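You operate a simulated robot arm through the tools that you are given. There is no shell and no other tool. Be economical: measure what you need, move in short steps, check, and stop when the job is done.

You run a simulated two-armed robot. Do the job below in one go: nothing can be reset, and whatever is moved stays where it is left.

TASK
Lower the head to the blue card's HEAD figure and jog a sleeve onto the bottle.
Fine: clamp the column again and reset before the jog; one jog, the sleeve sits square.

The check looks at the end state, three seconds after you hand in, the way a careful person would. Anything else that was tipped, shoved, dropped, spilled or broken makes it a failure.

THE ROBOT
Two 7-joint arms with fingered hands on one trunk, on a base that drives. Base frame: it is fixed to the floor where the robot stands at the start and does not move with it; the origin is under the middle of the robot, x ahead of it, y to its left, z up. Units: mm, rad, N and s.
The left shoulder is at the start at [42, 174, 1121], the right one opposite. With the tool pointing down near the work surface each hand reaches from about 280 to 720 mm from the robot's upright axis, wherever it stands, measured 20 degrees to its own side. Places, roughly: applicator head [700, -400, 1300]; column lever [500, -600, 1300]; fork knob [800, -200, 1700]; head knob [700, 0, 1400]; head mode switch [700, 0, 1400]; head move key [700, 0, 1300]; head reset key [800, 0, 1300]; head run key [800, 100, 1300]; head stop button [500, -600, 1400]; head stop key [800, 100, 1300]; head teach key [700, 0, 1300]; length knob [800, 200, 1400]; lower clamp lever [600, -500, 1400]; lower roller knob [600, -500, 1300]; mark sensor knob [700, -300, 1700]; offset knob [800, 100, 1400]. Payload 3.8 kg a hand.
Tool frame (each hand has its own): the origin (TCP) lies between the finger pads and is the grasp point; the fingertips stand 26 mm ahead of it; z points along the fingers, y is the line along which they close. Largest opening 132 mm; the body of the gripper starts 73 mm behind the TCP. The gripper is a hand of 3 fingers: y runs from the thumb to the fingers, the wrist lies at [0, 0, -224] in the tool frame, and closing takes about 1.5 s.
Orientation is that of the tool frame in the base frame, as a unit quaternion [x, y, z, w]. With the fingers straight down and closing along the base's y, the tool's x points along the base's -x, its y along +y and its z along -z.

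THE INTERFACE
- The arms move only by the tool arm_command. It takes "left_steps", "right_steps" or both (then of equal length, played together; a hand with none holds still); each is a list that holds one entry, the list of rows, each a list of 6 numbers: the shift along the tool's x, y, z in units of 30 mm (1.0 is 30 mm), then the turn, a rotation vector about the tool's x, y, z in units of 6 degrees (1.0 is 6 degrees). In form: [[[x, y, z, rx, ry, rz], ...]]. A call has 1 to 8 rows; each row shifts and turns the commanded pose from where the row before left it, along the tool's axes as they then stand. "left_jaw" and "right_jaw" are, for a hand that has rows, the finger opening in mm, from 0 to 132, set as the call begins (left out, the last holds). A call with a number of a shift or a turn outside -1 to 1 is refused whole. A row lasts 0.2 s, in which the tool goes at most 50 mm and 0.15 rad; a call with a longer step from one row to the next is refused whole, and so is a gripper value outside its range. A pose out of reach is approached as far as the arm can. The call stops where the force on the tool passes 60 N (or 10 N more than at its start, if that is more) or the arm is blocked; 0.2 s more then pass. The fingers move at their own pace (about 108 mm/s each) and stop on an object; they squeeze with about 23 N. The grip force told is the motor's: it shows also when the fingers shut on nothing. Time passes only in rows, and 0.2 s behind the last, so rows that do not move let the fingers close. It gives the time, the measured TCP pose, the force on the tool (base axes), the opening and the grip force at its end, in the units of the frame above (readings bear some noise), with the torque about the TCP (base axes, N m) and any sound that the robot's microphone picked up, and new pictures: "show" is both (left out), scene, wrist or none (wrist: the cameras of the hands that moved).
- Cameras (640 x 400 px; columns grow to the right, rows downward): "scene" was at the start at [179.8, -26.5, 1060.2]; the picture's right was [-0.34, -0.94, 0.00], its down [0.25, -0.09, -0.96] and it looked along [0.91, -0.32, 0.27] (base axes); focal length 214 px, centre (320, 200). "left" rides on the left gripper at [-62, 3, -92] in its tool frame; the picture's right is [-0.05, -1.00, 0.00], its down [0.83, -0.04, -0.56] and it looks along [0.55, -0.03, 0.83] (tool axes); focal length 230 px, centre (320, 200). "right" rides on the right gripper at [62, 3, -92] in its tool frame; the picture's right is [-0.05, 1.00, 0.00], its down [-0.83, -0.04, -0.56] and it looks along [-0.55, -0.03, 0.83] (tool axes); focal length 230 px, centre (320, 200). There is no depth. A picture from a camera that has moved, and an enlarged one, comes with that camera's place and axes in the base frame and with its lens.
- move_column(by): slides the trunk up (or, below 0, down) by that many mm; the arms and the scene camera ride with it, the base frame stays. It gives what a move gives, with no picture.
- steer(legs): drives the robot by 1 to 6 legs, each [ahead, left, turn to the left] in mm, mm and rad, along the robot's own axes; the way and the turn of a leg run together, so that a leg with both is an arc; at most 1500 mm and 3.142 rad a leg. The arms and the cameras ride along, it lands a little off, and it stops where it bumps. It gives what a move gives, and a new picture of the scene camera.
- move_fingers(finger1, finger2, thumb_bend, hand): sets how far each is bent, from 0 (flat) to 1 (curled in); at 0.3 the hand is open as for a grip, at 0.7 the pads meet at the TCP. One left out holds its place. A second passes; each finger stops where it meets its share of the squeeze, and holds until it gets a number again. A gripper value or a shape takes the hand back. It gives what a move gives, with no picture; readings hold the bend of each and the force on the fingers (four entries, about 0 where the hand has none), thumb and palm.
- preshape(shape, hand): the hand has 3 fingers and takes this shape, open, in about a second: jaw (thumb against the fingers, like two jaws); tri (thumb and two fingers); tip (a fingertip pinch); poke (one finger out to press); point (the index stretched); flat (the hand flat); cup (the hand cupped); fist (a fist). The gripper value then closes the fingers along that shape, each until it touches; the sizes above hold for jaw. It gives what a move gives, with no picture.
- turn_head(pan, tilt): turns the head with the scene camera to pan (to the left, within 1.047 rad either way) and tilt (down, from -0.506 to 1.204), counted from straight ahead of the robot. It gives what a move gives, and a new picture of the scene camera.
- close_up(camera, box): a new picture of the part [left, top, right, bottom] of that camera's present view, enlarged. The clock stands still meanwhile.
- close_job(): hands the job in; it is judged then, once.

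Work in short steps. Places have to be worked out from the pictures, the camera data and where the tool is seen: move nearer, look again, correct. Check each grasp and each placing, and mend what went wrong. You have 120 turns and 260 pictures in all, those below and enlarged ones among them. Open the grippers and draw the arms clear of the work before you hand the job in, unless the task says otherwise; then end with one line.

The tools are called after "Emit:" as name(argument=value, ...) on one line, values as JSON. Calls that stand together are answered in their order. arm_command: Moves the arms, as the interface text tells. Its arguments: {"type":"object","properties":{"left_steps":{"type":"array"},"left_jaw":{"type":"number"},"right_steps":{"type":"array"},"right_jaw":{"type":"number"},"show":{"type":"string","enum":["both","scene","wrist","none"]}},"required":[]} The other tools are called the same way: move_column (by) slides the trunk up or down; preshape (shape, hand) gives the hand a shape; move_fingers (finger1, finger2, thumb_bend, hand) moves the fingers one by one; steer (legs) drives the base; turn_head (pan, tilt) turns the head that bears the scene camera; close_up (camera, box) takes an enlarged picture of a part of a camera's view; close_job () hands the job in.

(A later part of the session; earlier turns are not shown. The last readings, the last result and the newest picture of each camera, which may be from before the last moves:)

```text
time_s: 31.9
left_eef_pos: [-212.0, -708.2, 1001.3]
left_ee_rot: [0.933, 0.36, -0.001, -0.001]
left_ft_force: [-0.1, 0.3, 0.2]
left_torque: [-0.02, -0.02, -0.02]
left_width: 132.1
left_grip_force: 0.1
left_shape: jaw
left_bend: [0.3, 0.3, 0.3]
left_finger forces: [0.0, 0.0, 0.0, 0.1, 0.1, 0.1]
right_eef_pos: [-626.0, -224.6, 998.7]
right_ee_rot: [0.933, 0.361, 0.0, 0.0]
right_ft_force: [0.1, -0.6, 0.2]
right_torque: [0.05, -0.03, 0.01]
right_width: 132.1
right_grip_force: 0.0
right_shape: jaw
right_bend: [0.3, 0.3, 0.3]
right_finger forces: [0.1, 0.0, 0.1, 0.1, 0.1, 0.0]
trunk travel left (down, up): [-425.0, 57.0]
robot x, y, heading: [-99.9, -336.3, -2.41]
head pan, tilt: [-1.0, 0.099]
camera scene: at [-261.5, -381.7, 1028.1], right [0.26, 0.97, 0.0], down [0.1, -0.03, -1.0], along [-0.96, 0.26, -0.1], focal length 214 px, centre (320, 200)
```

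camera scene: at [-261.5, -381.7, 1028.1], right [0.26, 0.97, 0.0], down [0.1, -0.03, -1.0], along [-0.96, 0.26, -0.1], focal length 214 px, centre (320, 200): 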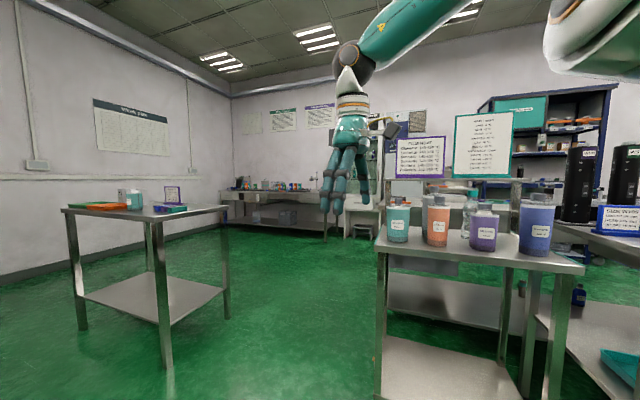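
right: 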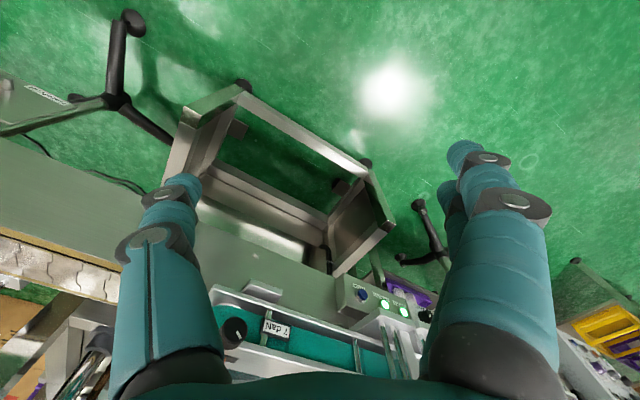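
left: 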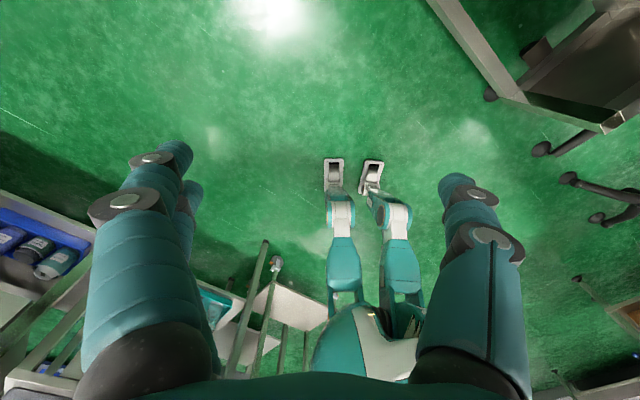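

Cards stand on the tables behind: purple, teal and, at far right, a blue one. I pan toward it.

Emit:
close_up(camera="scene", box=[380, 100, 640, 250])

Emit:
steer(legs=[[0, 0, -0.7]])

```text
2.46 times, centred on (510, 175) of scene
camera zoom: at [-261.5, -381.7, 1028.1], right [0.26, 0.97, 0.0], down [0.1, -0.03, -1.0], along [-0.96, 0.26, -0.1], focal length 528 px, centre (-148, 262)
```

zoom: 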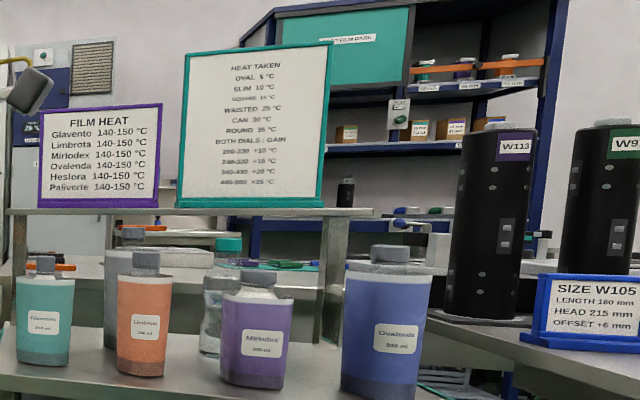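

```text
time_s: 34.2
left_eef_pos: [-424.3, -548.2, 1001.0]
left_ee_rot: [1.0, 0.021, 0.001, -0.002]
left_ft_force: [0.9, 0.7, 1.0]
left_torque: [0.0, 0.01, 0.02]
left_width: 131.9
left_grip_force: 0.0
left_shape: jaw
left_bend: [0.3, 0.3, 0.3]
left_finger forces: [0.0, 0.0, 0.1, 0.0, 0.0, 0.0]
right_eef_pos: [-431.7, 89.0, 997.6]
right_ee_rot: [1.0, 0.02, 0.0, 0.0]
right_ft_force: [-0.5, -0.1, 0.0]
right_torque: [0.01, 0.0, 0.04]
right_width: 132.0
right_grip_force: 0.0
right_shape: jaw
right_bend: [0.3, 0.3, 0.3]
right_finger forces: [0.0, 0.0, 0.0, 0.0, 0.0, 0.0]
trunk travel left (down, up): [-425.0, 57.0]
robot x, y, heading: [-98.0, -335.8, -3.099]
head pan, tilt: [-1.0, 0.099]
camera scene: at [-252.1, -265.5, 1028.1], right [0.82, 0.57, 0.0], down [0.06, -0.08, -1.0], along [-0.57, 0.81, -0.1], focal length 214 px, centre (320, 200)
```

scene: 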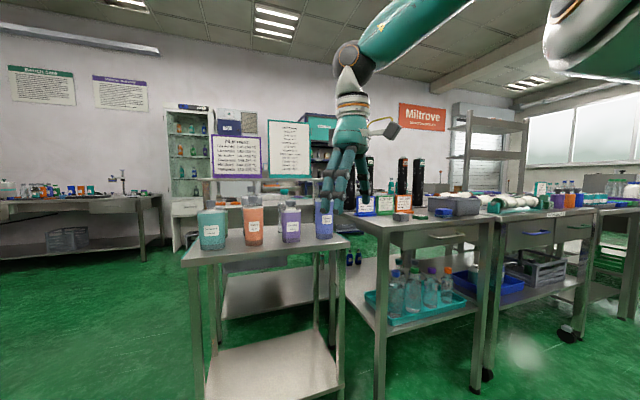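

The blue card reads SIZE W105, HEAD 215 mm. I verify it enlarged.

Emit:
turn_head(pan=-1.04, tilt=0.05)

Emit:
close_up(camera="scene", box=[300, 180, 430, 240])

```text
time_s: 34.8
left_eef_pos: [-423.7, -549.3, 1000.5]
left_ee_rot: [1.0, 0.021, 0.0, -0.001]
left_ft_force: [-0.2, -0.2, -0.3]
left_torque: [0.02, 0.0, -0.02]
left_width: 132.0
left_grip_force: 0.1
left_shape: jaw
left_bend: [0.3, 0.3, 0.3]
left_finger forces: [0.1, 0.1, 0.0, 0.0, 0.0, 0.0]
right_eef_pos: [-431.2, 89.2, 999.1]
right_ee_rot: [1.0, 0.022, 0.0, 0.001]
right_ft_force: [-0.7, -0.8, -0.4]
right_torque: [0.02, 0.0, -0.02]
right_width: 131.8
right_grip_force: 0.2
right_shape: jaw
right_bend: [0.3, 0.3, 0.3]
right_finger forces: [0.0, 0.0, 0.0, 0.1, 0.0, 0.0]
trunk travel left (down, up): [-425.0, 57.0]
robot x, y, heading: [-96.7, -339.0, -3.102]
head pan, tilt: [-1.04, 0.051]
camera scene: at [-248.6, -264.3, 1032.6], right [0.84, 0.54, 0.0], down [0.03, -0.04, -1.0], along [-0.54, 0.84, -0.05], focal length 214 px, centre (320, 200)
```

scene: 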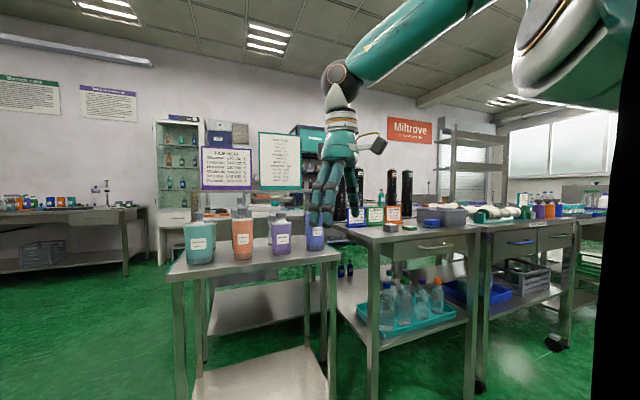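

```text
4.92 times, centred on (365, 210) of scene
camera zoom: at [-248.6, -264.3, 1032.6], right [0.84, 0.54, 0.0], down [0.03, -0.04, -1.0], along [-0.54, 0.84, -0.05], focal length 1056 px, centre (98, 151)
```

zoom: 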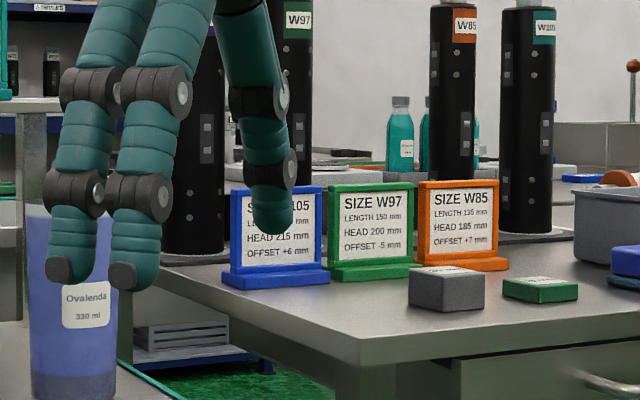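

HEAD 215 mm is confirmed. I turn back the same way to face the machine.

Emit:
steer(legs=[[0, 0, 1.55], [0, 0, 1.55]])

Emit:
steer(legs=[[0, 240, 0]])

Emit:
turn_head(pan=0.15, tilt=-0.35)

```text
time_s: 42.7
left_eef_pos: [237.8, -142.5, 1001.6]
left_ee_rot: [0.004, 1.0, 0.0, 0.0]
left_ft_force: [0.1, 0.9, -0.3]
left_torque: [-0.02, -0.02, 0.01]
left_width: 132.0
left_grip_force: 0.0
left_shape: jaw
left_bend: [0.3, 0.3, 0.3]
left_finger forces: [0.1, 0.0, 0.1, 0.1, 0.0, 0.1]
right_eef_pos: [211.9, -779.2, 997.6]
right_ee_rot: [0.005, 1.0, 0.0, 0.0]
right_ft_force: [0.5, -0.1, -0.6]
right_torque: [-0.03, 0.02, -0.01]
right_width: 131.7
right_grip_force: 0.1
right_shape: jaw
right_bend: [0.3, 0.3, 0.3]
right_finger forces: [0.0, 0.0, 0.0, 0.1, 0.0, 0.0]
trunk travel left (down, up): [-425.0, 57.0]
robot x, y, heading: [-101.3, -338.7, -0.014]
head pan, tilt: [-1.04, 0.051]
camera scene: at [51.3, -416.8, 1032.6], right [-0.87, -0.5, 0.0], down [-0.03, 0.04, -1.0], along [0.5, -0.87, -0.05], focal length 214 px, centre (320, 200)
```

scene: 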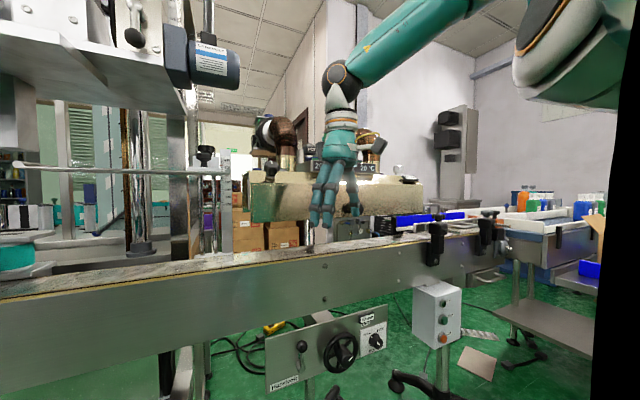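

```text
time_s: 45.5
left_eef_pos: [239.6, 100.1, 1001.5]
left_ee_rot: [0.003, 1.0, -0.001, 0.0]
left_ft_force: [0.8, 0.3, -0.5]
left_torque: [0.0, -0.01, 0.0]
left_width: 132.0
left_grip_force: 0.1
left_shape: jaw
left_bend: [0.3, 0.3, 0.3]
left_finger forces: [0.0, 0.1, 0.0, 0.0, 0.0, 0.0]
right_eef_pos: [215.7, -536.4, 997.9]
right_ee_rot: [0.003, 1.0, 0.0, 0.0]
right_ft_force: [0.3, 0.6, -0.1]
right_torque: [0.02, -0.01, -0.01]
right_width: 131.7
right_grip_force: 0.0
right_shape: jaw
right_bend: [0.3, 0.3, 0.3]
right_finger forces: [0.0, 0.0, 0.0, 0.0, 0.0, 0.0]
trunk travel left (down, up): [-425.0, 57.0]
robot x, y, heading: [-99.7, -94.4, -0.005]
head pan, tilt: [-1.04, 0.051]
camera scene: at [53.7, -174.7, 1032.6], right [-0.87, -0.5, 0.0], down [-0.03, 0.04, -1.0], along [0.5, -0.86, -0.05], focal length 214 px, centre (320, 200)
```

scene: 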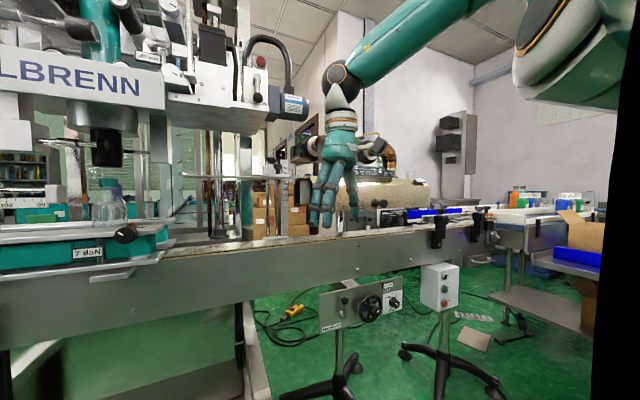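

```text
time_s: 46.9
left_eef_pos: [238.5, 100.3, 1001.1]
left_ee_rot: [0.003, 1.0, -0.001, 0.0]
left_ft_force: [0.0, 0.5, -0.5]
left_torque: [-0.02, 0.05, -0.01]
left_width: 131.8
left_grip_force: 0.0
left_shape: jaw
left_bend: [0.3, 0.3, 0.3]
left_finger forces: [0.0, 0.1, 0.1, 0.0, 0.1, 0.0]
right_eef_pos: [216.1, -536.2, 999.1]
right_ee_rot: [0.004, 1.0, 0.0, 0.0]
right_ft_force: [0.0, -1.2, -0.1]
right_torque: [-0.01, 0.0, -0.06]
right_width: 132.1
right_grip_force: 0.0
right_shape: jaw
right_bend: [0.3, 0.3, 0.3]
right_finger forces: [0.0, 0.0, 0.0, 0.1, 0.0, 0.0]
trunk travel left (down, up): [-425.0, 57.0]
robot x, y, heading: [-96.5, -96.6, -0.007]
head pan, tilt: [0.15, -0.351]
camera scene: at [83.3, -85.1, 1066.6], right [0.14, -0.99, 0.0], down [0.34, 0.05, -0.94], along [0.93, 0.13, 0.34], focal length 214 px, centre (320, 200)
```

scene: 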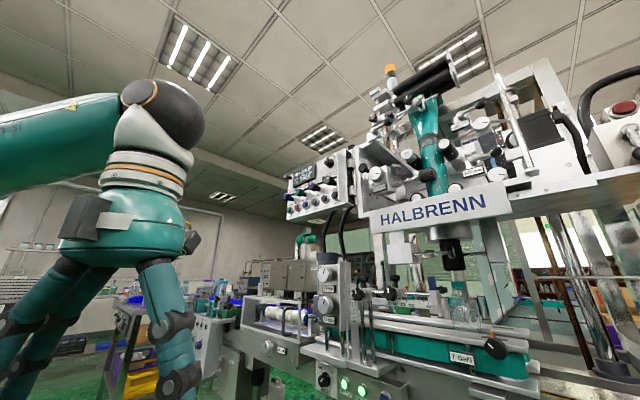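

I enlarge the panel and the lever from here for triangulation.

Emit:
close_up(camera="scene", box=[275, 140, 365, 225])

Emit:
turn_head(pan=-0.6, tilt=-0.3)

Emit:
close_up(camera="scene", box=[320, 80, 480, 200])

```text
4.71 times, centred on (320, 182) of scene
camera zoom: at [83.3, -85.1, 1066.6], right [0.14, -0.99, 0.0], down [0.34, 0.05, -0.94], along [0.93, 0.13, 0.34], focal length 1009 px, centre (320, 282)
```

zoom: 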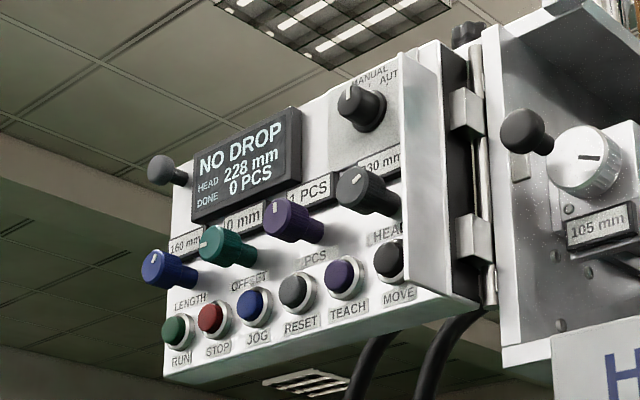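

```text
time_s: 48.0
left_eef_pos: [239.5, 100.0, 1000.5]
left_ee_rot: [0.003, 1.0, -0.001, 0.0]
left_ft_force: [0.3, -0.5, -0.2]
left_torque: [0.01, 0.02, 0.0]
left_width: 132.0
left_grip_force: 0.2
left_shape: jaw
left_bend: [0.3, 0.3, 0.3]
left_finger forces: [0.0, 0.0, 0.0, 0.0, 0.0, 0.0]
right_eef_pos: [217.7, -536.4, 998.1]
right_ee_rot: [0.004, 1.0, 0.0, 0.001]
right_ft_force: [-0.1, 0.5, -0.9]
right_torque: [-0.04, 0.02, -0.01]
right_width: 131.9
right_grip_force: 0.1
right_shape: jaw
right_bend: [0.3, 0.3, 0.3]
right_finger forces: [0.0, 0.0, 0.1, 0.1, 0.1, 0.0]
trunk travel left (down, up): [-425.0, 57.0]
robot x, y, heading: [-97.8, -93.1, -0.01]
head pan, tilt: [-0.6, -0.3]
camera scene: at [72.7, -140.6, 1062.7], right [-0.57, -0.82, 0.0], down [0.24, -0.17, -0.96], along [0.78, -0.54, 0.3], focal length 214 px, centre (320, 200)
```

scene: 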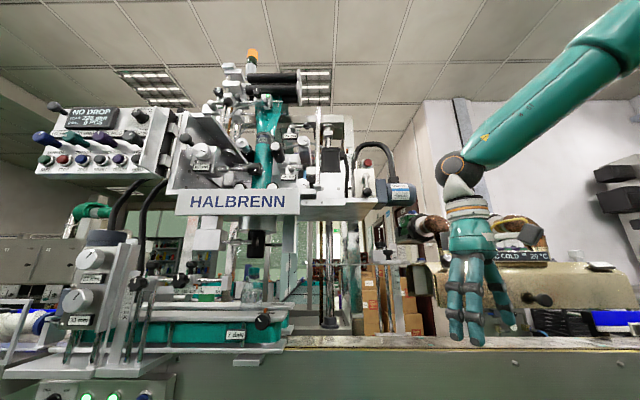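

```text
3.33 times, centred on (400, 140) of scene
camera zoom: at [72.7, -140.6, 1062.7], right [-0.57, -0.82, 0.0], down [0.24, -0.17, -0.96], along [0.78, -0.54, 0.3], focal length 715 px, centre (53, 400)
```

zoom: 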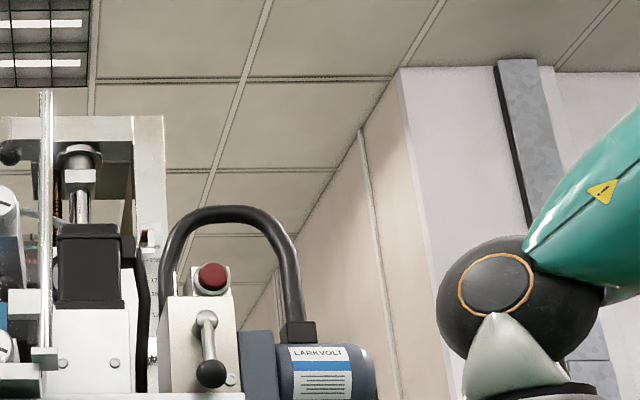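

Rough triangulation: MOVE key near [679, -42, 1298], HEAD knob near [682, -22, 1355], with the panel facing back-left. I raise both hands and turn them to point forward.

Emit:
arm_command(left_steps=[[[0, 0, -1, 0, 0, 0], [0, 0, -1, 0, 0, 0], [0, 0, -1, 0, 0, 0], [0, 0, -1, 0, 0, 0], [0, 0, -1, 0, 0, 0], [-1, 0, -1, 0, 0, 0], [-1, 0, 0, 0, 0, 0], [-1, 0, 0, 0, 0, 0]]], right_steps=[[[0, 0, -1, 0, 0, 0], [0, 0, -1, 0, 0, 0], [0, 0, -1, 0, 0, 0], [0, 0, -1, 0, 0, 0], [0, 0, -1, 0, 0, 0], [-1, 0, -1, 0, 0, 0], [-1, 0, 0, 0, 0, 0], [-1, 0, 0, 0, 0, 0]]], show="none")

Emit:
arm_command(left_steps=[[[0, 0, 0, 0, -1, 0], [0, 0, 0, 0, -1, 0], [0, 0, 0, 0, -1, 0], [0, 0, 0, 0, -1, 0], [0, 0, 0, 0, -1, 0], [0, 0, 0, 0, -1, 0], [0, 0, 0, 0, -1, 0], [0, 0, 0, 0, -1, 0]]], right_steps=[[[0, 0, 0, 0, -1, 0], [0, 0, 0, 0, -1, 0], [0, 0, 0, 0, -1, 0], [0, 0, 0, 0, -1, 0], [0, 0, 0, 0, -1, 0], [0, 0, 0, 0, -1, 0], [0, 0, 0, 0, -1, 0], [0, 0, 0, 0, -1, 0]]], show="none")

Emit:
arm_command(left_steps=[[[0, 0, 0, 0, -1, 0], [0, 0, 0, 0, -1, 0], [0, 0, 0, 0, -1, 0], [0, 0, 0, 0, -1, 0], [0, 0, 0, 0, -1, 0], [0, 0, 0, 0, -1, 0], [0, 0, 0, 0, -1, 0]]], right_steps=[[[0, 0, 0, 0, -1, 0], [0, 0, 0, 0, -1, 0], [0, 0, 0, 0, -1, 0], [0, 0, 0, 0, -1, 0], [0, 0, 0, 0, -1, 0], [0, 0, 0, 0, -1, 0], [0, 0, 0, 0, -1, 0]]], show="both")

```text
time_s: 49.8
left_eef_pos: [329.6, 99.3, 1176.7]
left_ee_rot: [0.003, 1.0, 0.001, -0.001]
left_ft_force: [-0.4, -1.4, -0.7]
left_torque: [0.05, 0.03, 0.03]
left_width: 131.8
left_grip_force: 0.1
left_shape: jaw
left_bend: [0.3, 0.3, 0.3]
left_finger forces: [0.0, 0.0, 0.0, 0.0, 0.0, 0.0]
right_eef_pos: [306.4, -532.9, 1178.3]
right_ee_rot: [0.004, 1.0, 0.0, -0.001]
right_ft_force: [0.8, 0.1, 0.6]
right_torque: [0.01, 0.02, 0.01]
right_width: 132.0
right_grip_force: 0.1
right_shape: jaw
right_bend: [0.3, 0.3, 0.3]
right_finger forces: [0.0, 0.0, 0.0, 0.0, 0.0, 0.0]
trunk travel left (down, up): [-425.0, 57.0]
robot x, y, heading: [-96.6, -98.7, -0.007]
head pan, tilt: [-0.6, -0.3]
```

```text
time_s: 51.5
left_eef_pos: [327.9, 99.1, 1181.3]
left_ee_rot: [0.002, 0.914, -0.002, 0.407]
left_ft_force: [0.7, 0.3, 0.6]
left_torque: [-0.01, -0.01, -0.01]
left_width: 131.8
left_grip_force: 0.1
left_shape: jaw
left_bend: [0.3, 0.3, 0.3]
left_finger forces: [0.0, 0.0, 0.0, 0.0, 0.1, 0.1]
right_eef_pos: [305.1, -536.9, 1179.8]
right_ee_rot: [0.003, 0.913, -0.001, 0.408]
right_ft_force: [0.3, -0.5, 0.1]
right_torque: [-0.02, -0.02, -0.03]
right_width: 131.7
right_grip_force: 0.0
right_shape: jaw
right_bend: [0.3, 0.3, 0.3]
right_finger forces: [0.1, 0.1, 0.0, 0.0, 0.0, 0.1]
trunk travel left (down, up): [-425.0, 57.0]
robot x, y, heading: [-96.7, -93.7, -0.001]
head pan, tilt: [-0.6, -0.3]
```

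```text
time_s: 53.1
left_eef_pos: [413.8, 144.8, 1213.6]
left_ee_rot: [0.001, 0.743, -0.003, 0.669]
left_ft_force: [0.1, 1.0, -0.4]
left_torque: [-0.02, -0.02, 0.0]
left_width: 131.7
left_grip_force: 0.1
left_shape: jaw
left_bend: [0.3, 0.3, 0.3]
left_finger forces: [0.1, 0.0, 0.0, 0.0, 0.0, 0.1]
left hand out of reach, approached as far as the arm can: row 2, 3, 4, 5, 6, 7
right_eef_pos: [334.6, -532.1, 1183.9]
right_ee_rot: [0.001, 0.707, -0.001, 0.707]
right_ft_force: [-0.3, 0.5, 0.5]
right_torque: [0.05, 0.01, -0.01]
right_width: 131.8
right_grip_force: 0.0
right_shape: jaw
right_bend: [0.3, 0.3, 0.3]
right_finger forces: [0.1, 0.1, 0.0, 0.0, 0.1, 0.0]
right hand out of reach, approached as far as the arm can: row 4, 5, 6, 7
trunk travel left (down, up): [-425.0, 57.0]
robot x, y, heading: [-98.7, -92.7, -0.008]
head pan, tilt: [-0.6, -0.3]
camera scene: at [72.8, -138.9, 1062.7], right [-0.57, -0.82, 0.0], down [0.24, -0.17, -0.95], along [0.78, -0.54, 0.3], focal length 214 px, centre (320, 200)
camera right: at [242.5, -527.7, 1123.7], right [0.0, 1.0, 0.05], down [-0.55, -0.04, 0.83], along [0.83, -0.03, 0.55], focal length 230 px, centre (320, 200)
camera left: at [329.9, 149.4, 1285.8], right [0.0, -1.0, 0.05], down [-0.64, -0.04, -0.77], along [0.77, -0.03, -0.64], focal length 230 px, centre (320, 200)
```

scene: 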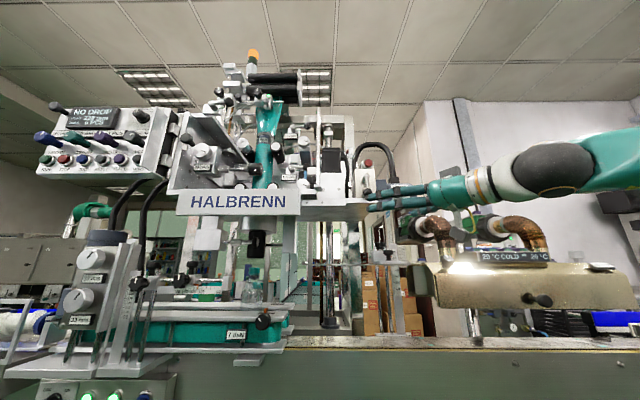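
right: 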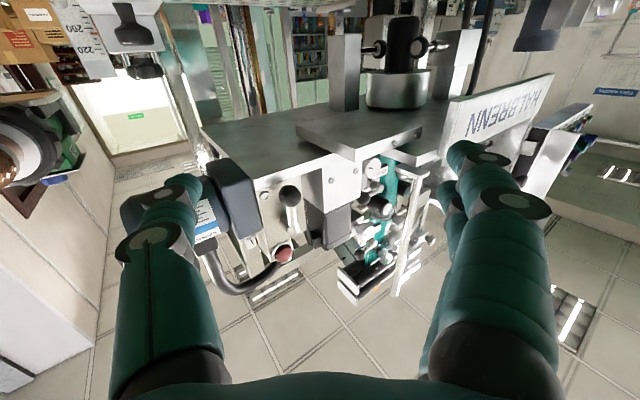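
left: 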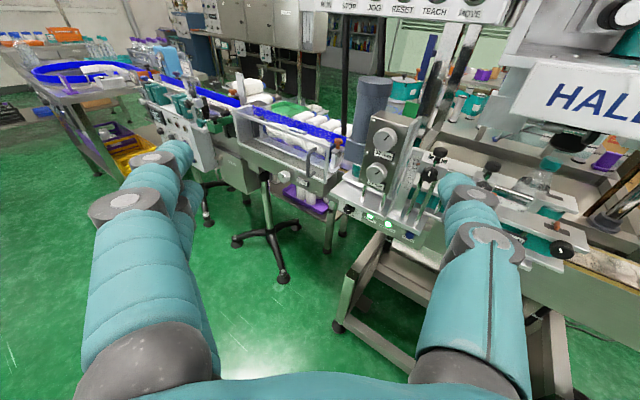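

Right camera sees the column lever from below (upside down). I enlarge it to read the clamp marks.

Emit:
close_up(camera="right", box=[220, 150, 350, 280])

Emit:
close_up(camera="scene", box=[330, 130, 420, 220])

Emit:
close_up(camera="scene", box=[30, 90, 190, 190])

```text
3.08 times, centred on (285, 215) of right
camera zoom: at [242.5, -527.7, 1123.7], right [0.0, 1.0, 0.05], down [-0.55, -0.04, 0.83], along [0.83, -0.03, 0.55], focal length 708 px, centre (428, 154)
```

zoom: 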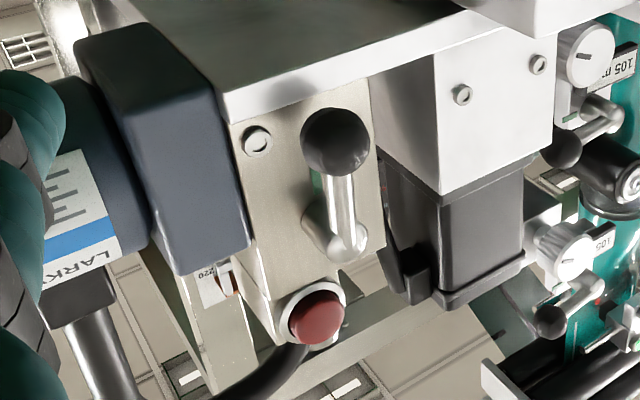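

```text
4.44 times, centred on (375, 175) of scene
camera zoom: at [72.8, -138.9, 1062.7], right [-0.57, -0.82, 0.0], down [0.24, -0.17, -0.95], along [0.78, -0.54, 0.3], focal length 953 px, centre (76, 311)
```

zoom: 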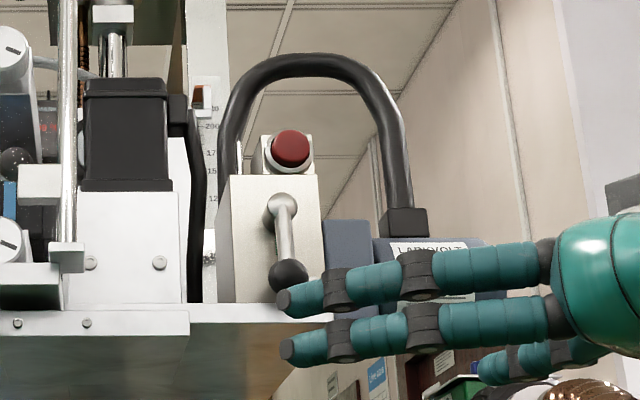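

```text
4.00 times, centred on (110, 140) of scene
camera zoom: at [72.8, -138.9, 1062.7], right [-0.57, -0.82, 0.0], down [0.24, -0.17, -0.95], along [0.78, -0.54, 0.3], focal length 858 px, centre (1160, 440)
```

zoom: 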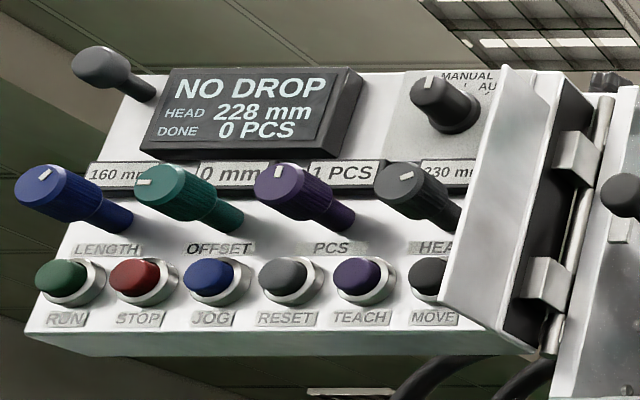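

The lever hangs straight down beside a green mark (clamped), and the dial shows 230 mm in MANUAL. I move the right hand to a pre-grasp before the lever ball, estimated at [459, -569, 1262].

Emit:
arm_command(right_steps=[[[-0.9, -0.3, 0.5, 0, 0, 0], [-0.9, -0.3, 0.5, 0, 0, 0], [-0.9, -0.3, 0.5, 0, 0, 0], [0, -0.2, 0.7, 0, 0, 0]]], right_jaw=70, show="both")

```text
time_s: 54.1
left_eef_pos: [413.7, 143.2, 1213.2]
left_ee_rot: [0.002, 0.745, -0.002, 0.667]
left_ft_force: [0.3, 0.9, -0.3]
left_torque: [-0.04, 0.01, -0.02]
left_width: 131.8
left_grip_force: 0.0
left_shape: jaw
left_bend: [0.3, 0.3, 0.3]
left_finger forces: [0.0, 0.0, 0.1, 0.0, 0.1, 0.1]
right_eef_pos: [400.6, -567.5, 1266.2]
right_ee_rot: [0.001, 0.708, -0.002, 0.707]
right_ft_force: [0.4, 0.3, -0.3]
right_torque: [-0.03, 0.01, 0.0]
right_width: 70.6
right_grip_force: 0.0
right_shape: jaw
right_bend: [0.72, 0.72, 0.7]
right_finger forces: [0.1, 0.0, 0.0, 0.1, 0.0, 0.1]
trunk travel left (down, up): [-425.0, 57.0]
robot x, y, heading: [-95.8, -95.5, -0.008]
head pan, tilt: [-0.6, -0.3]
camera scene: at [73.1, -140.8, 1062.6], right [-0.57, -0.82, 0.0], down [0.24, -0.17, -0.96], along [0.78, -0.55, 0.3], focal length 214 px, centre (320, 200)
camera right: at [309.3, -564.1, 1205.5], right [0.01, 1.0, 0.05], down [-0.55, -0.04, 0.83], along [0.83, -0.03, 0.55], focal length 230 px, centre (320, 200)
```

scene: 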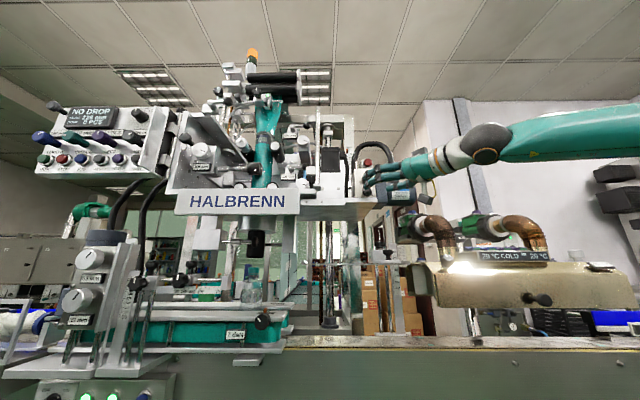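
right: 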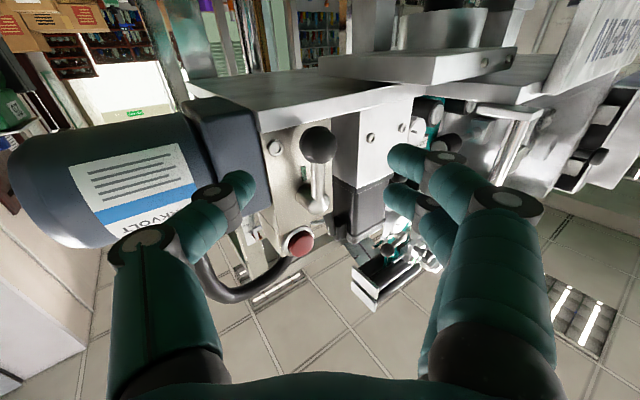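

The ball lies straight ahead (y≈-568, z≈1260). I advance 40 mm and look again.

Emit:
arm_command(right_steps=[[[0.2, 0, 0.6, 0, 0, 0], [0, 0, 0.7, 0, 0, 0]]], right_jaw=70, show="wrist")

Emit:
close_up(camera="scene", box=[330, 130, 420, 220])

Emit:
close_up(camera="right", box=[220, 50, 420, 260])

```text
time_s: 54.8
left_eef_pos: [410.8, 143.5, 1215.6]
left_ee_rot: [0.002, 0.743, -0.003, 0.669]
left_ft_force: [-0.5, 0.3, -0.4]
left_torque: [-0.02, 0.0, -0.03]
left_width: 132.0
left_grip_force: 0.1
left_shape: jaw
left_bend: [0.3, 0.3, 0.3]
left_finger forces: [0.0, 0.0, 0.0, 0.0, 0.0, 0.0]
right_eef_pos: [434.2, -567.5, 1263.0]
right_ee_rot: [0.002, 0.706, -0.002, 0.708]
right_ft_force: [-16.8, 4.6, -1.8]
right_torque: [0.11, 0.17, -0.53]
right_width: 64.4
right_grip_force: 0.2
right_shape: jaw
right_bend: [0.72, 0.72, 0.73]
right_finger forces: [0.0, 0.0, 0.0, 0.0, 23.3, 0.0]
trunk travel left (down, up): [-425.0, 57.0]
robot x, y, heading: [-97.9, -96.8, -0.005]
head pan, tilt: [-0.6, -0.3]
camera right: at [343.2, -563.5, 1201.6], right [0.01, 1.0, 0.05], down [-0.56, -0.04, 0.83], along [0.83, -0.03, 0.56], focal length 230 px, centre (320, 200)
```

right: 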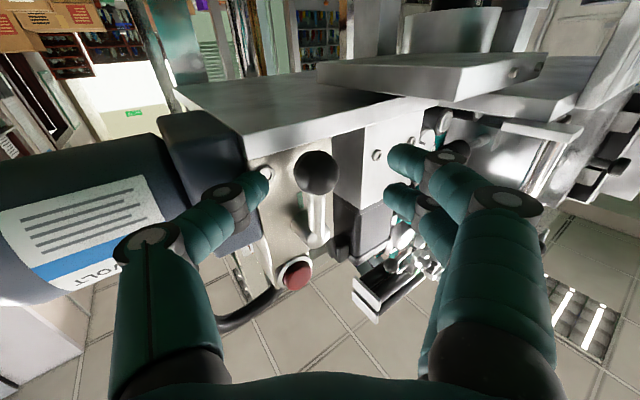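

```text
4.44 times, centred on (375, 175) of scene
camera zoom: at [70.0, -139.9, 1063.2], right [-0.57, -0.82, 0.0], down [0.24, -0.17, -0.95], along [0.78, -0.55, 0.3], focal length 953 px, centre (76, 311)
```

zoom: 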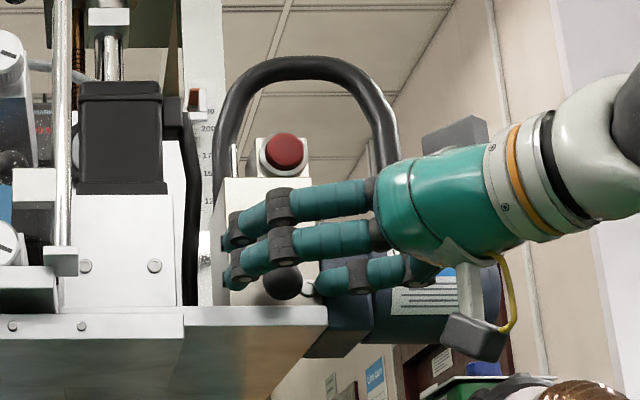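

```text
1.90 times, centred on (320, 155) of right
camera zoom: at [343.2, -563.5, 1201.6], right [0.01, 1.0, 0.05], down [-0.56, -0.04, 0.83], along [0.83, -0.03, 0.56], focal length 438 px, centre (320, 286)
```

zoom: 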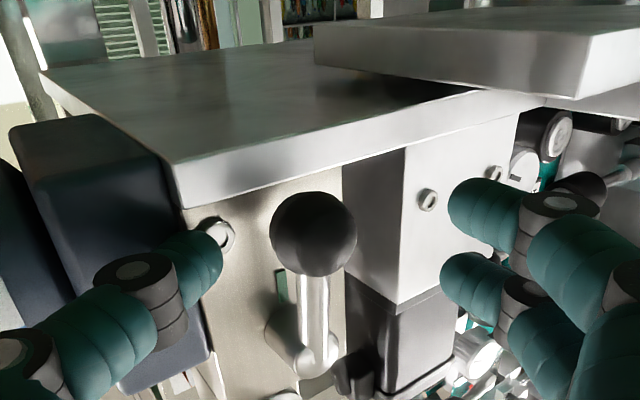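

The thumb touches the box face bolt; face is at about x=460. I back off 6 mm and close on the ball.

Emit:
arm_command(right_steps=[[[0.1, 0, -0.3, 0, 0, 0], [0, 0, 0, 0, 0, 0], [0, 0, 0, 0, 0, 0]]], right_jaw=55, show="none")

Emit:
arm_command(right_steps=[[[0, 0, 0, 0, 0, 0], [0, 0, 0, 0, 0, 0], [0, 0, 0, 0, 0, 0], [0, 0, 0, 0, 0, 0]]], right_jaw=20, show="wrist")

```text
time_s: 55.5
left_eef_pos: [414.7, 142.9, 1215.5]
left_ee_rot: [0.002, 0.745, -0.003, 0.667]
left_ft_force: [-1.1, -0.2, -1.2]
left_torque: [0.02, 0.0, 0.01]
left_width: 132.4
left_grip_force: 0.0
left_shape: jaw
left_bend: [0.3, 0.3, 0.3]
left_finger forces: [0.0, 0.0, 0.0, 0.1, 0.0, 0.0]
right_eef_pos: [430.4, -569.2, 1257.1]
right_ee_rot: [0.002, 0.707, -0.002, 0.707]
right_ft_force: [-0.3, -0.4, 0.1]
right_torque: [0.01, -0.01, 0.05]
right_width: 55.4
right_grip_force: 0.1
right_shape: jaw
right_bend: [0.73, 0.73, 0.7]
right_finger forces: [0.0, 0.0, 0.0, 0.0, 0.0, 0.0]
trunk travel left (down, up): [-425.0, 57.0]
robot x, y, heading: [-93.2, -93.5, -0.005]
head pan, tilt: [-0.6, -0.3]
```

```text
time_s: 56.5
left_eef_pos: [414.1, 142.9, 1214.2]
left_ee_rot: [0.002, 0.744, -0.002, 0.668]
left_ft_force: [0.0, -0.4, 0.5]
left_torque: [-0.01, 0.0, 0.01]
left_width: 132.0
left_grip_force: 0.0
left_shape: jaw
left_bend: [0.3, 0.3, 0.3]
left_finger forces: [0.0, 0.0, 0.0, 0.0, 0.0, 0.1]
right_eef_pos: [430.4, -568.3, 1257.9]
right_ee_rot: [0.003, 0.708, -0.003, 0.707]
right_ft_force: [-0.4, 0.7, -0.9]
right_torque: [0.01, -0.03, 0.0]
right_width: 20.5
right_grip_force: 0.1
right_shape: jaw
right_bend: [0.73, 0.73, 0.7]
right_finger forces: [0.0, 0.0, 0.0, 0.0, 0.0, 0.0]
trunk travel left (down, up): [-425.0, 57.0]
robot x, y, heading: [-97.1, -94.4, -0.011]
head pan, tilt: [-0.6, -0.3]
camera right: at [338.0, -565.0, 1196.8], right [0.01, 1.0, 0.05], down [-0.56, -0.04, 0.83], along [0.83, -0.03, 0.55], focal length 230 px, centre (320, 200)
```

right: 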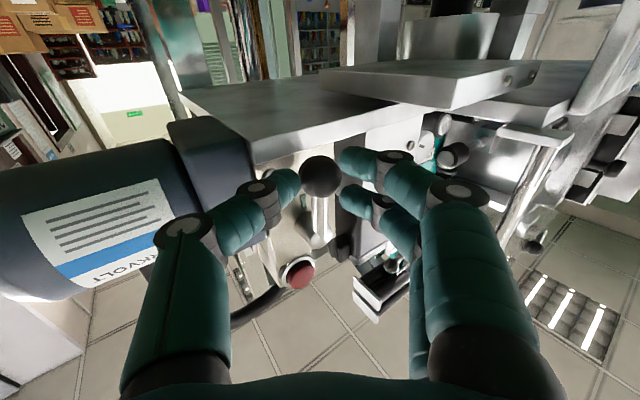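

The pads are just at the ball. I close fully to grip it.

Emit:
arm_command(right_steps=[[[0, 0, 0, 0, 0, 0], [0, 0, 0, 0, 0, 0], [0, 0, 0, 0, 0, 0], [0, 0, 0, 0, 0, 0]]], right_jaw=5, show="wrist")

Emit:
close_up(camera="right", box=[240, 110, 400, 260])

```text
time_s: 57.5
left_eef_pos: [413.7, 141.5, 1214.5]
left_ee_rot: [0.002, 0.744, -0.002, 0.668]
left_ft_force: [-0.3, 0.4, 0.2]
left_torque: [-0.01, -0.01, 0.01]
left_width: 131.8
left_grip_force: 0.0
left_shape: jaw
left_bend: [0.3, 0.3, 0.3]
left_finger forces: [0.0, 0.1, 0.1, 0.0, 0.1, 0.0]
right_eef_pos: [428.9, -568.8, 1257.3]
right_ee_rot: [0.003, 0.707, -0.003, 0.707]
right_ft_force: [-3.6, -1.4, -0.9]
right_torque: [0.01, 0.03, 0.07]
right_width: 9.8
right_grip_force: 23.2
right_shape: jaw
right_bend: [0.7, 0.72, 0.7]
right_finger forces: [10.7, 10.1, 0.1, 0.0, 17.6, 0.0]
trunk travel left (down, up): [-425.0, 57.0]
robot x, y, heading: [-96.9, -95.5, -0.006]
head pan, tilt: [-0.6, -0.3]
camera right: at [337.7, -565.3, 1196.6], right [0.01, 1.0, 0.05], down [-0.56, -0.04, 0.83], along [0.83, -0.03, 0.55], focal length 230 px, centre (320, 200)
```

right: 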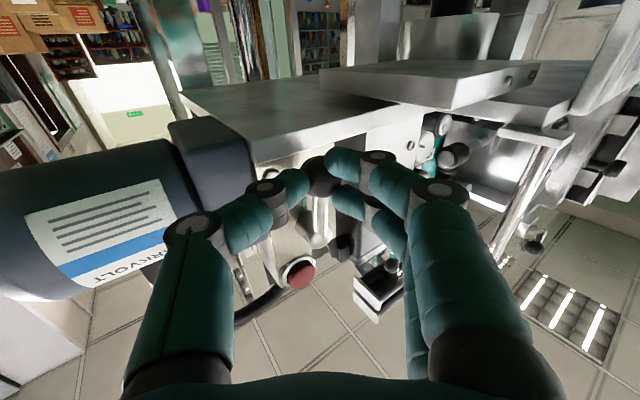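

```text
2.67 times, centred on (320, 185) of right
camera zoom: at [337.7, -565.3, 1196.6], right [0.01, 1.0, 0.05], down [-0.56, -0.04, 0.83], along [0.83, -0.03, 0.55], focal length 614 px, centre (320, 240)
```

zoom: 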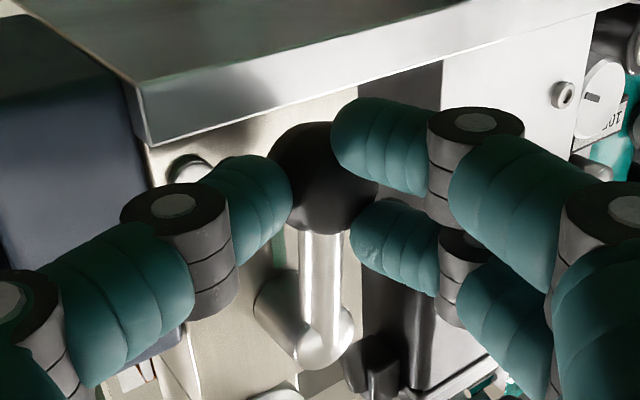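

The ball is gripped by the tips; lever length is about 42 mm. I try turning it toward +y (to the left) by 18 degrees and watch the force.

Emit:
arm_command(right_steps=[[[0, 0.15, 0, 0, 0, 1], [0, 0.15, 0, 0, 0, 1], [0, 0.15, 0, 0, 0, 1]]], show="wrist")

```text
time_s: 58.4
left_eef_pos: [411.9, 139.2, 1217.1]
left_ee_rot: [0.004, 0.744, -0.002, 0.668]
left_ft_force: [-0.2, 0.5, 0.2]
left_torque: [0.01, -0.01, 0.0]
left_width: 131.9
left_grip_force: 0.1
left_shape: jaw
left_bend: [0.3, 0.3, 0.3]
left_finger forces: [0.0, 0.0, 0.0, 0.0, 0.1, 0.0]
right_eef_pos: [426.4, -561.8, 1257.8]
right_ee_rot: [0.119, 0.696, 0.106, 0.7]
right_ft_force: [-14.0, -21.5, -0.4]
right_torque: [-0.1, -0.02, -0.61]
right_width: 8.8
right_grip_force: 22.5
right_shape: jaw
right_bend: [0.74, 0.73, 0.7]
right_finger forces: [0.1, 6.6, 0.0, 0.0, 23.9, 0.0]
trunk travel left (down, up): [-425.0, 57.0]
robot x, y, heading: [-95.0, -93.8, -0.007]
head pan, tilt: [-0.6, -0.3]
camera right: at [335.1, -538.2, 1201.1], right [0.02, 0.93, 0.36], down [-0.56, -0.29, 0.77], along [0.83, -0.22, 0.52], focal length 230 px, centre (320, 200)
```

right: 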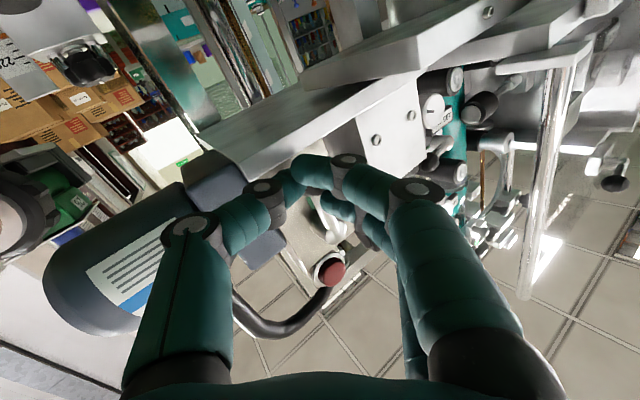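

Reaction is -21 N in y, so the lever resists that way. I return and try toward -y.

Emit:
arm_command(right_steps=[[[0, -0.15, 0, 0, 0, -1], [0, -0.15, 0, 0, 0, -1], [0, -0.15, 0, 0, 0, -1], [0, -0.15, 0, 0, 0, -1], [0, -0.15, 0, 0, 0, -1], [0, -0.15, 0, 0, 0, -1]]], show="wrist")

Emit:
close_up(camera="right", box=[220, 110, 400, 280])

```text
time_s: 59.8
left_eef_pos: [408.9, 147.1, 1215.9]
left_ee_rot: [0.0, 0.744, -0.002, 0.669]
left_ft_force: [-0.7, 0.6, -0.8]
left_torque: [-0.03, 0.03, 0.01]
left_width: 131.7
left_grip_force: 0.0
left_shape: jaw
left_bend: [0.3, 0.3, 0.3]
left_finger forces: [0.0, 0.0, 0.1, 0.0, 0.1, 0.0]
right_eef_pos: [425.4, -572.2, 1259.6]
right_ee_rot: [-0.113, 0.695, -0.112, 0.701]
right_ft_force: [-21.5, 14.1, 6.3]
right_torque: [0.0, -0.22, 0.59]
right_width: 7.7
right_grip_force: 23.2
right_shape: jaw
right_bend: [0.74, 0.74, 0.71]
right_finger forces: [0.0, 27.3, 0.1, 0.0, 0.0, 0.0]
trunk travel left (down, up): [-425.0, 57.0]
robot x, y, heading: [-102.0, -97.2, -0.007]
head pan, tilt: [-0.6, -0.3]
camera right: at [333.8, -589.2, 1200.8], right [0.0, 0.96, -0.27], down [-0.56, 0.22, 0.8], along [0.83, 0.15, 0.54], focal length 230 px, centre (320, 200)
```

right: 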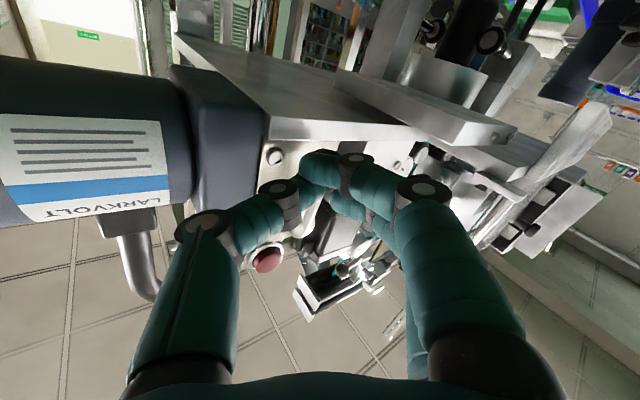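

```text
2.35 times, centred on (310, 195) of right
camera zoom: at [333.8, -589.2, 1200.8], right [0.0, 0.96, -0.27], down [-0.56, 0.22, 0.8], along [0.83, 0.15, 0.54], focal length 541 px, centre (344, 212)
```

zoom: 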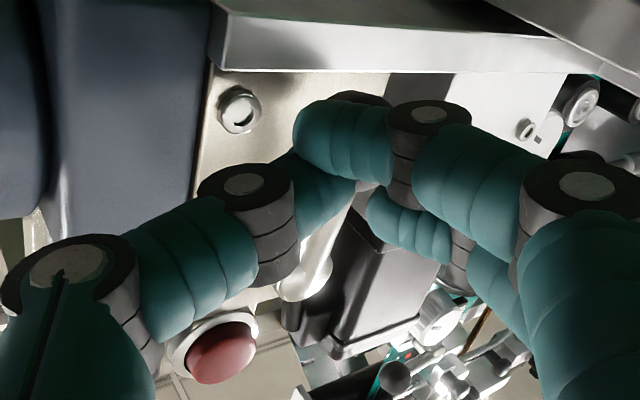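

The grip sat only on the tips and slipped; also the machine's faces appear yawed about 30 degrees (normal ≈ [-0.87, 0.5]). I release, back out, and realign the hand to the lever's axis.

Emit:
arm_command(right_steps=[[[0, 0, 0, 0, 0, 0], [0, 0, 0, 0, 0, 0], [0, 0, -1, 0, 0, 0], [0, 0, -1, 0, 0, 1], [0, 0, -1, 0, 0, 1], [0, 0, 0, 0, 0, 1]]], right_jaw=70, show="none")

Emit:
arm_command(right_steps=[[[0, 1, 0, 1, 0, 0], [0, 1, 0, 1, 0, 0], [0, 0, 0, 1, 0, 0], [0, 0, 0, 1, 0, 0], [0, 0, 0, 1, 0, 0]]], right_jaw=70, show="wrist")

Emit:
close_up(camera="right", box=[220, 70, 420, 270])

```text
time_s: 61.1
left_eef_pos: [414.0, 143.8, 1215.0]
left_ee_rot: [0.002, 0.744, -0.003, 0.668]
left_ft_force: [0.7, 0.4, 0.2]
left_torque: [-0.01, -0.02, 0.0]
left_width: 132.0
left_grip_force: 0.1
left_shape: jaw
left_bend: [0.3, 0.3, 0.3]
left_finger forces: [0.0, 0.0, 0.0, 0.0, 0.0, 0.0]
right_eef_pos: [340.4, -579.2, 1256.2]
right_ee_rot: [0.004, 0.707, -0.003, 0.707]
right_ft_force: [0.6, -0.1, 0.4]
right_torque: [0.02, 0.0, -0.03]
right_width: 69.3
right_grip_force: 0.0
right_shape: jaw
right_bend: [0.72, 0.72, 0.7]
right_finger forces: [0.1, 0.1, 0.1, 0.0, 0.1, 0.1]
trunk travel left (down, up): [-425.0, 57.0]
robot x, y, heading: [-91.7, -93.2, -0.005]
head pan, tilt: [-0.6, -0.3]
```

```text
time_s: 62.4
left_eef_pos: [414.9, 143.9, 1215.4]
left_ee_rot: [0.002, 0.744, -0.002, 0.668]
left_ft_force: [-0.4, -0.1, -0.7]
left_torque: [-0.01, 0.05, 0.01]
left_width: 132.3
left_grip_force: 0.0
left_shape: jaw
left_bend: [0.3, 0.3, 0.3]
left_finger forces: [0.1, 0.0, 0.0, 0.0, 0.1, 0.1]
right_eef_pos: [346.5, -563.3, 1245.8]
right_ee_rot: [0.143, 0.693, -0.142, 0.692]
right_ft_force: [0.8, -0.3, 0.5]
right_torque: [-0.01, 0.0, 0.01]
right_width: 69.7
right_grip_force: 0.1
right_shape: jaw
right_bend: [0.72, 0.72, 0.7]
right_finger forces: [0.1, 0.0, 0.0, 0.0, 0.0, 0.0]
right hand out of reach, approached as far as the arm can: row 2, 3, 4, 5
trunk travel left (down, up): [-425.0, 57.0]
robot x, y, heading: [-95.6, -94.6, -0.009]
head pan, tilt: [-0.6, -0.3]
camera right: at [263.4, -524.6, 1185.1], right [0.4, 0.92, 0.05], down [-0.52, 0.18, 0.83], along [0.75, -0.36, 0.55], focal length 230 px, centre (320, 200)
```

right: 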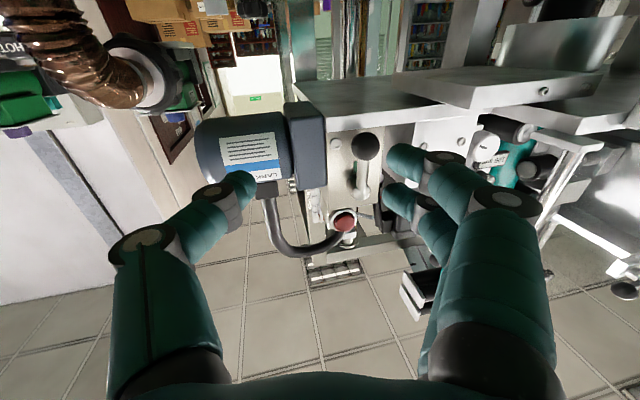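

```text
2.00 times, centred on (320, 170) of right
camera zoom: at [263.4, -524.6, 1185.1], right [0.4, 0.92, 0.05], down [-0.52, 0.18, 0.83], along [0.75, -0.36, 0.55], focal length 460 px, centre (320, 260)
```

zoom: 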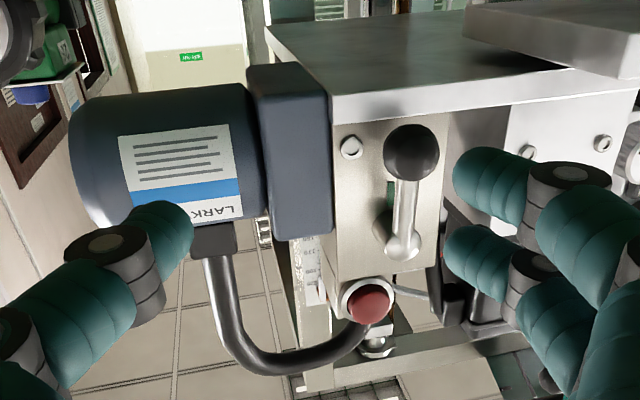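

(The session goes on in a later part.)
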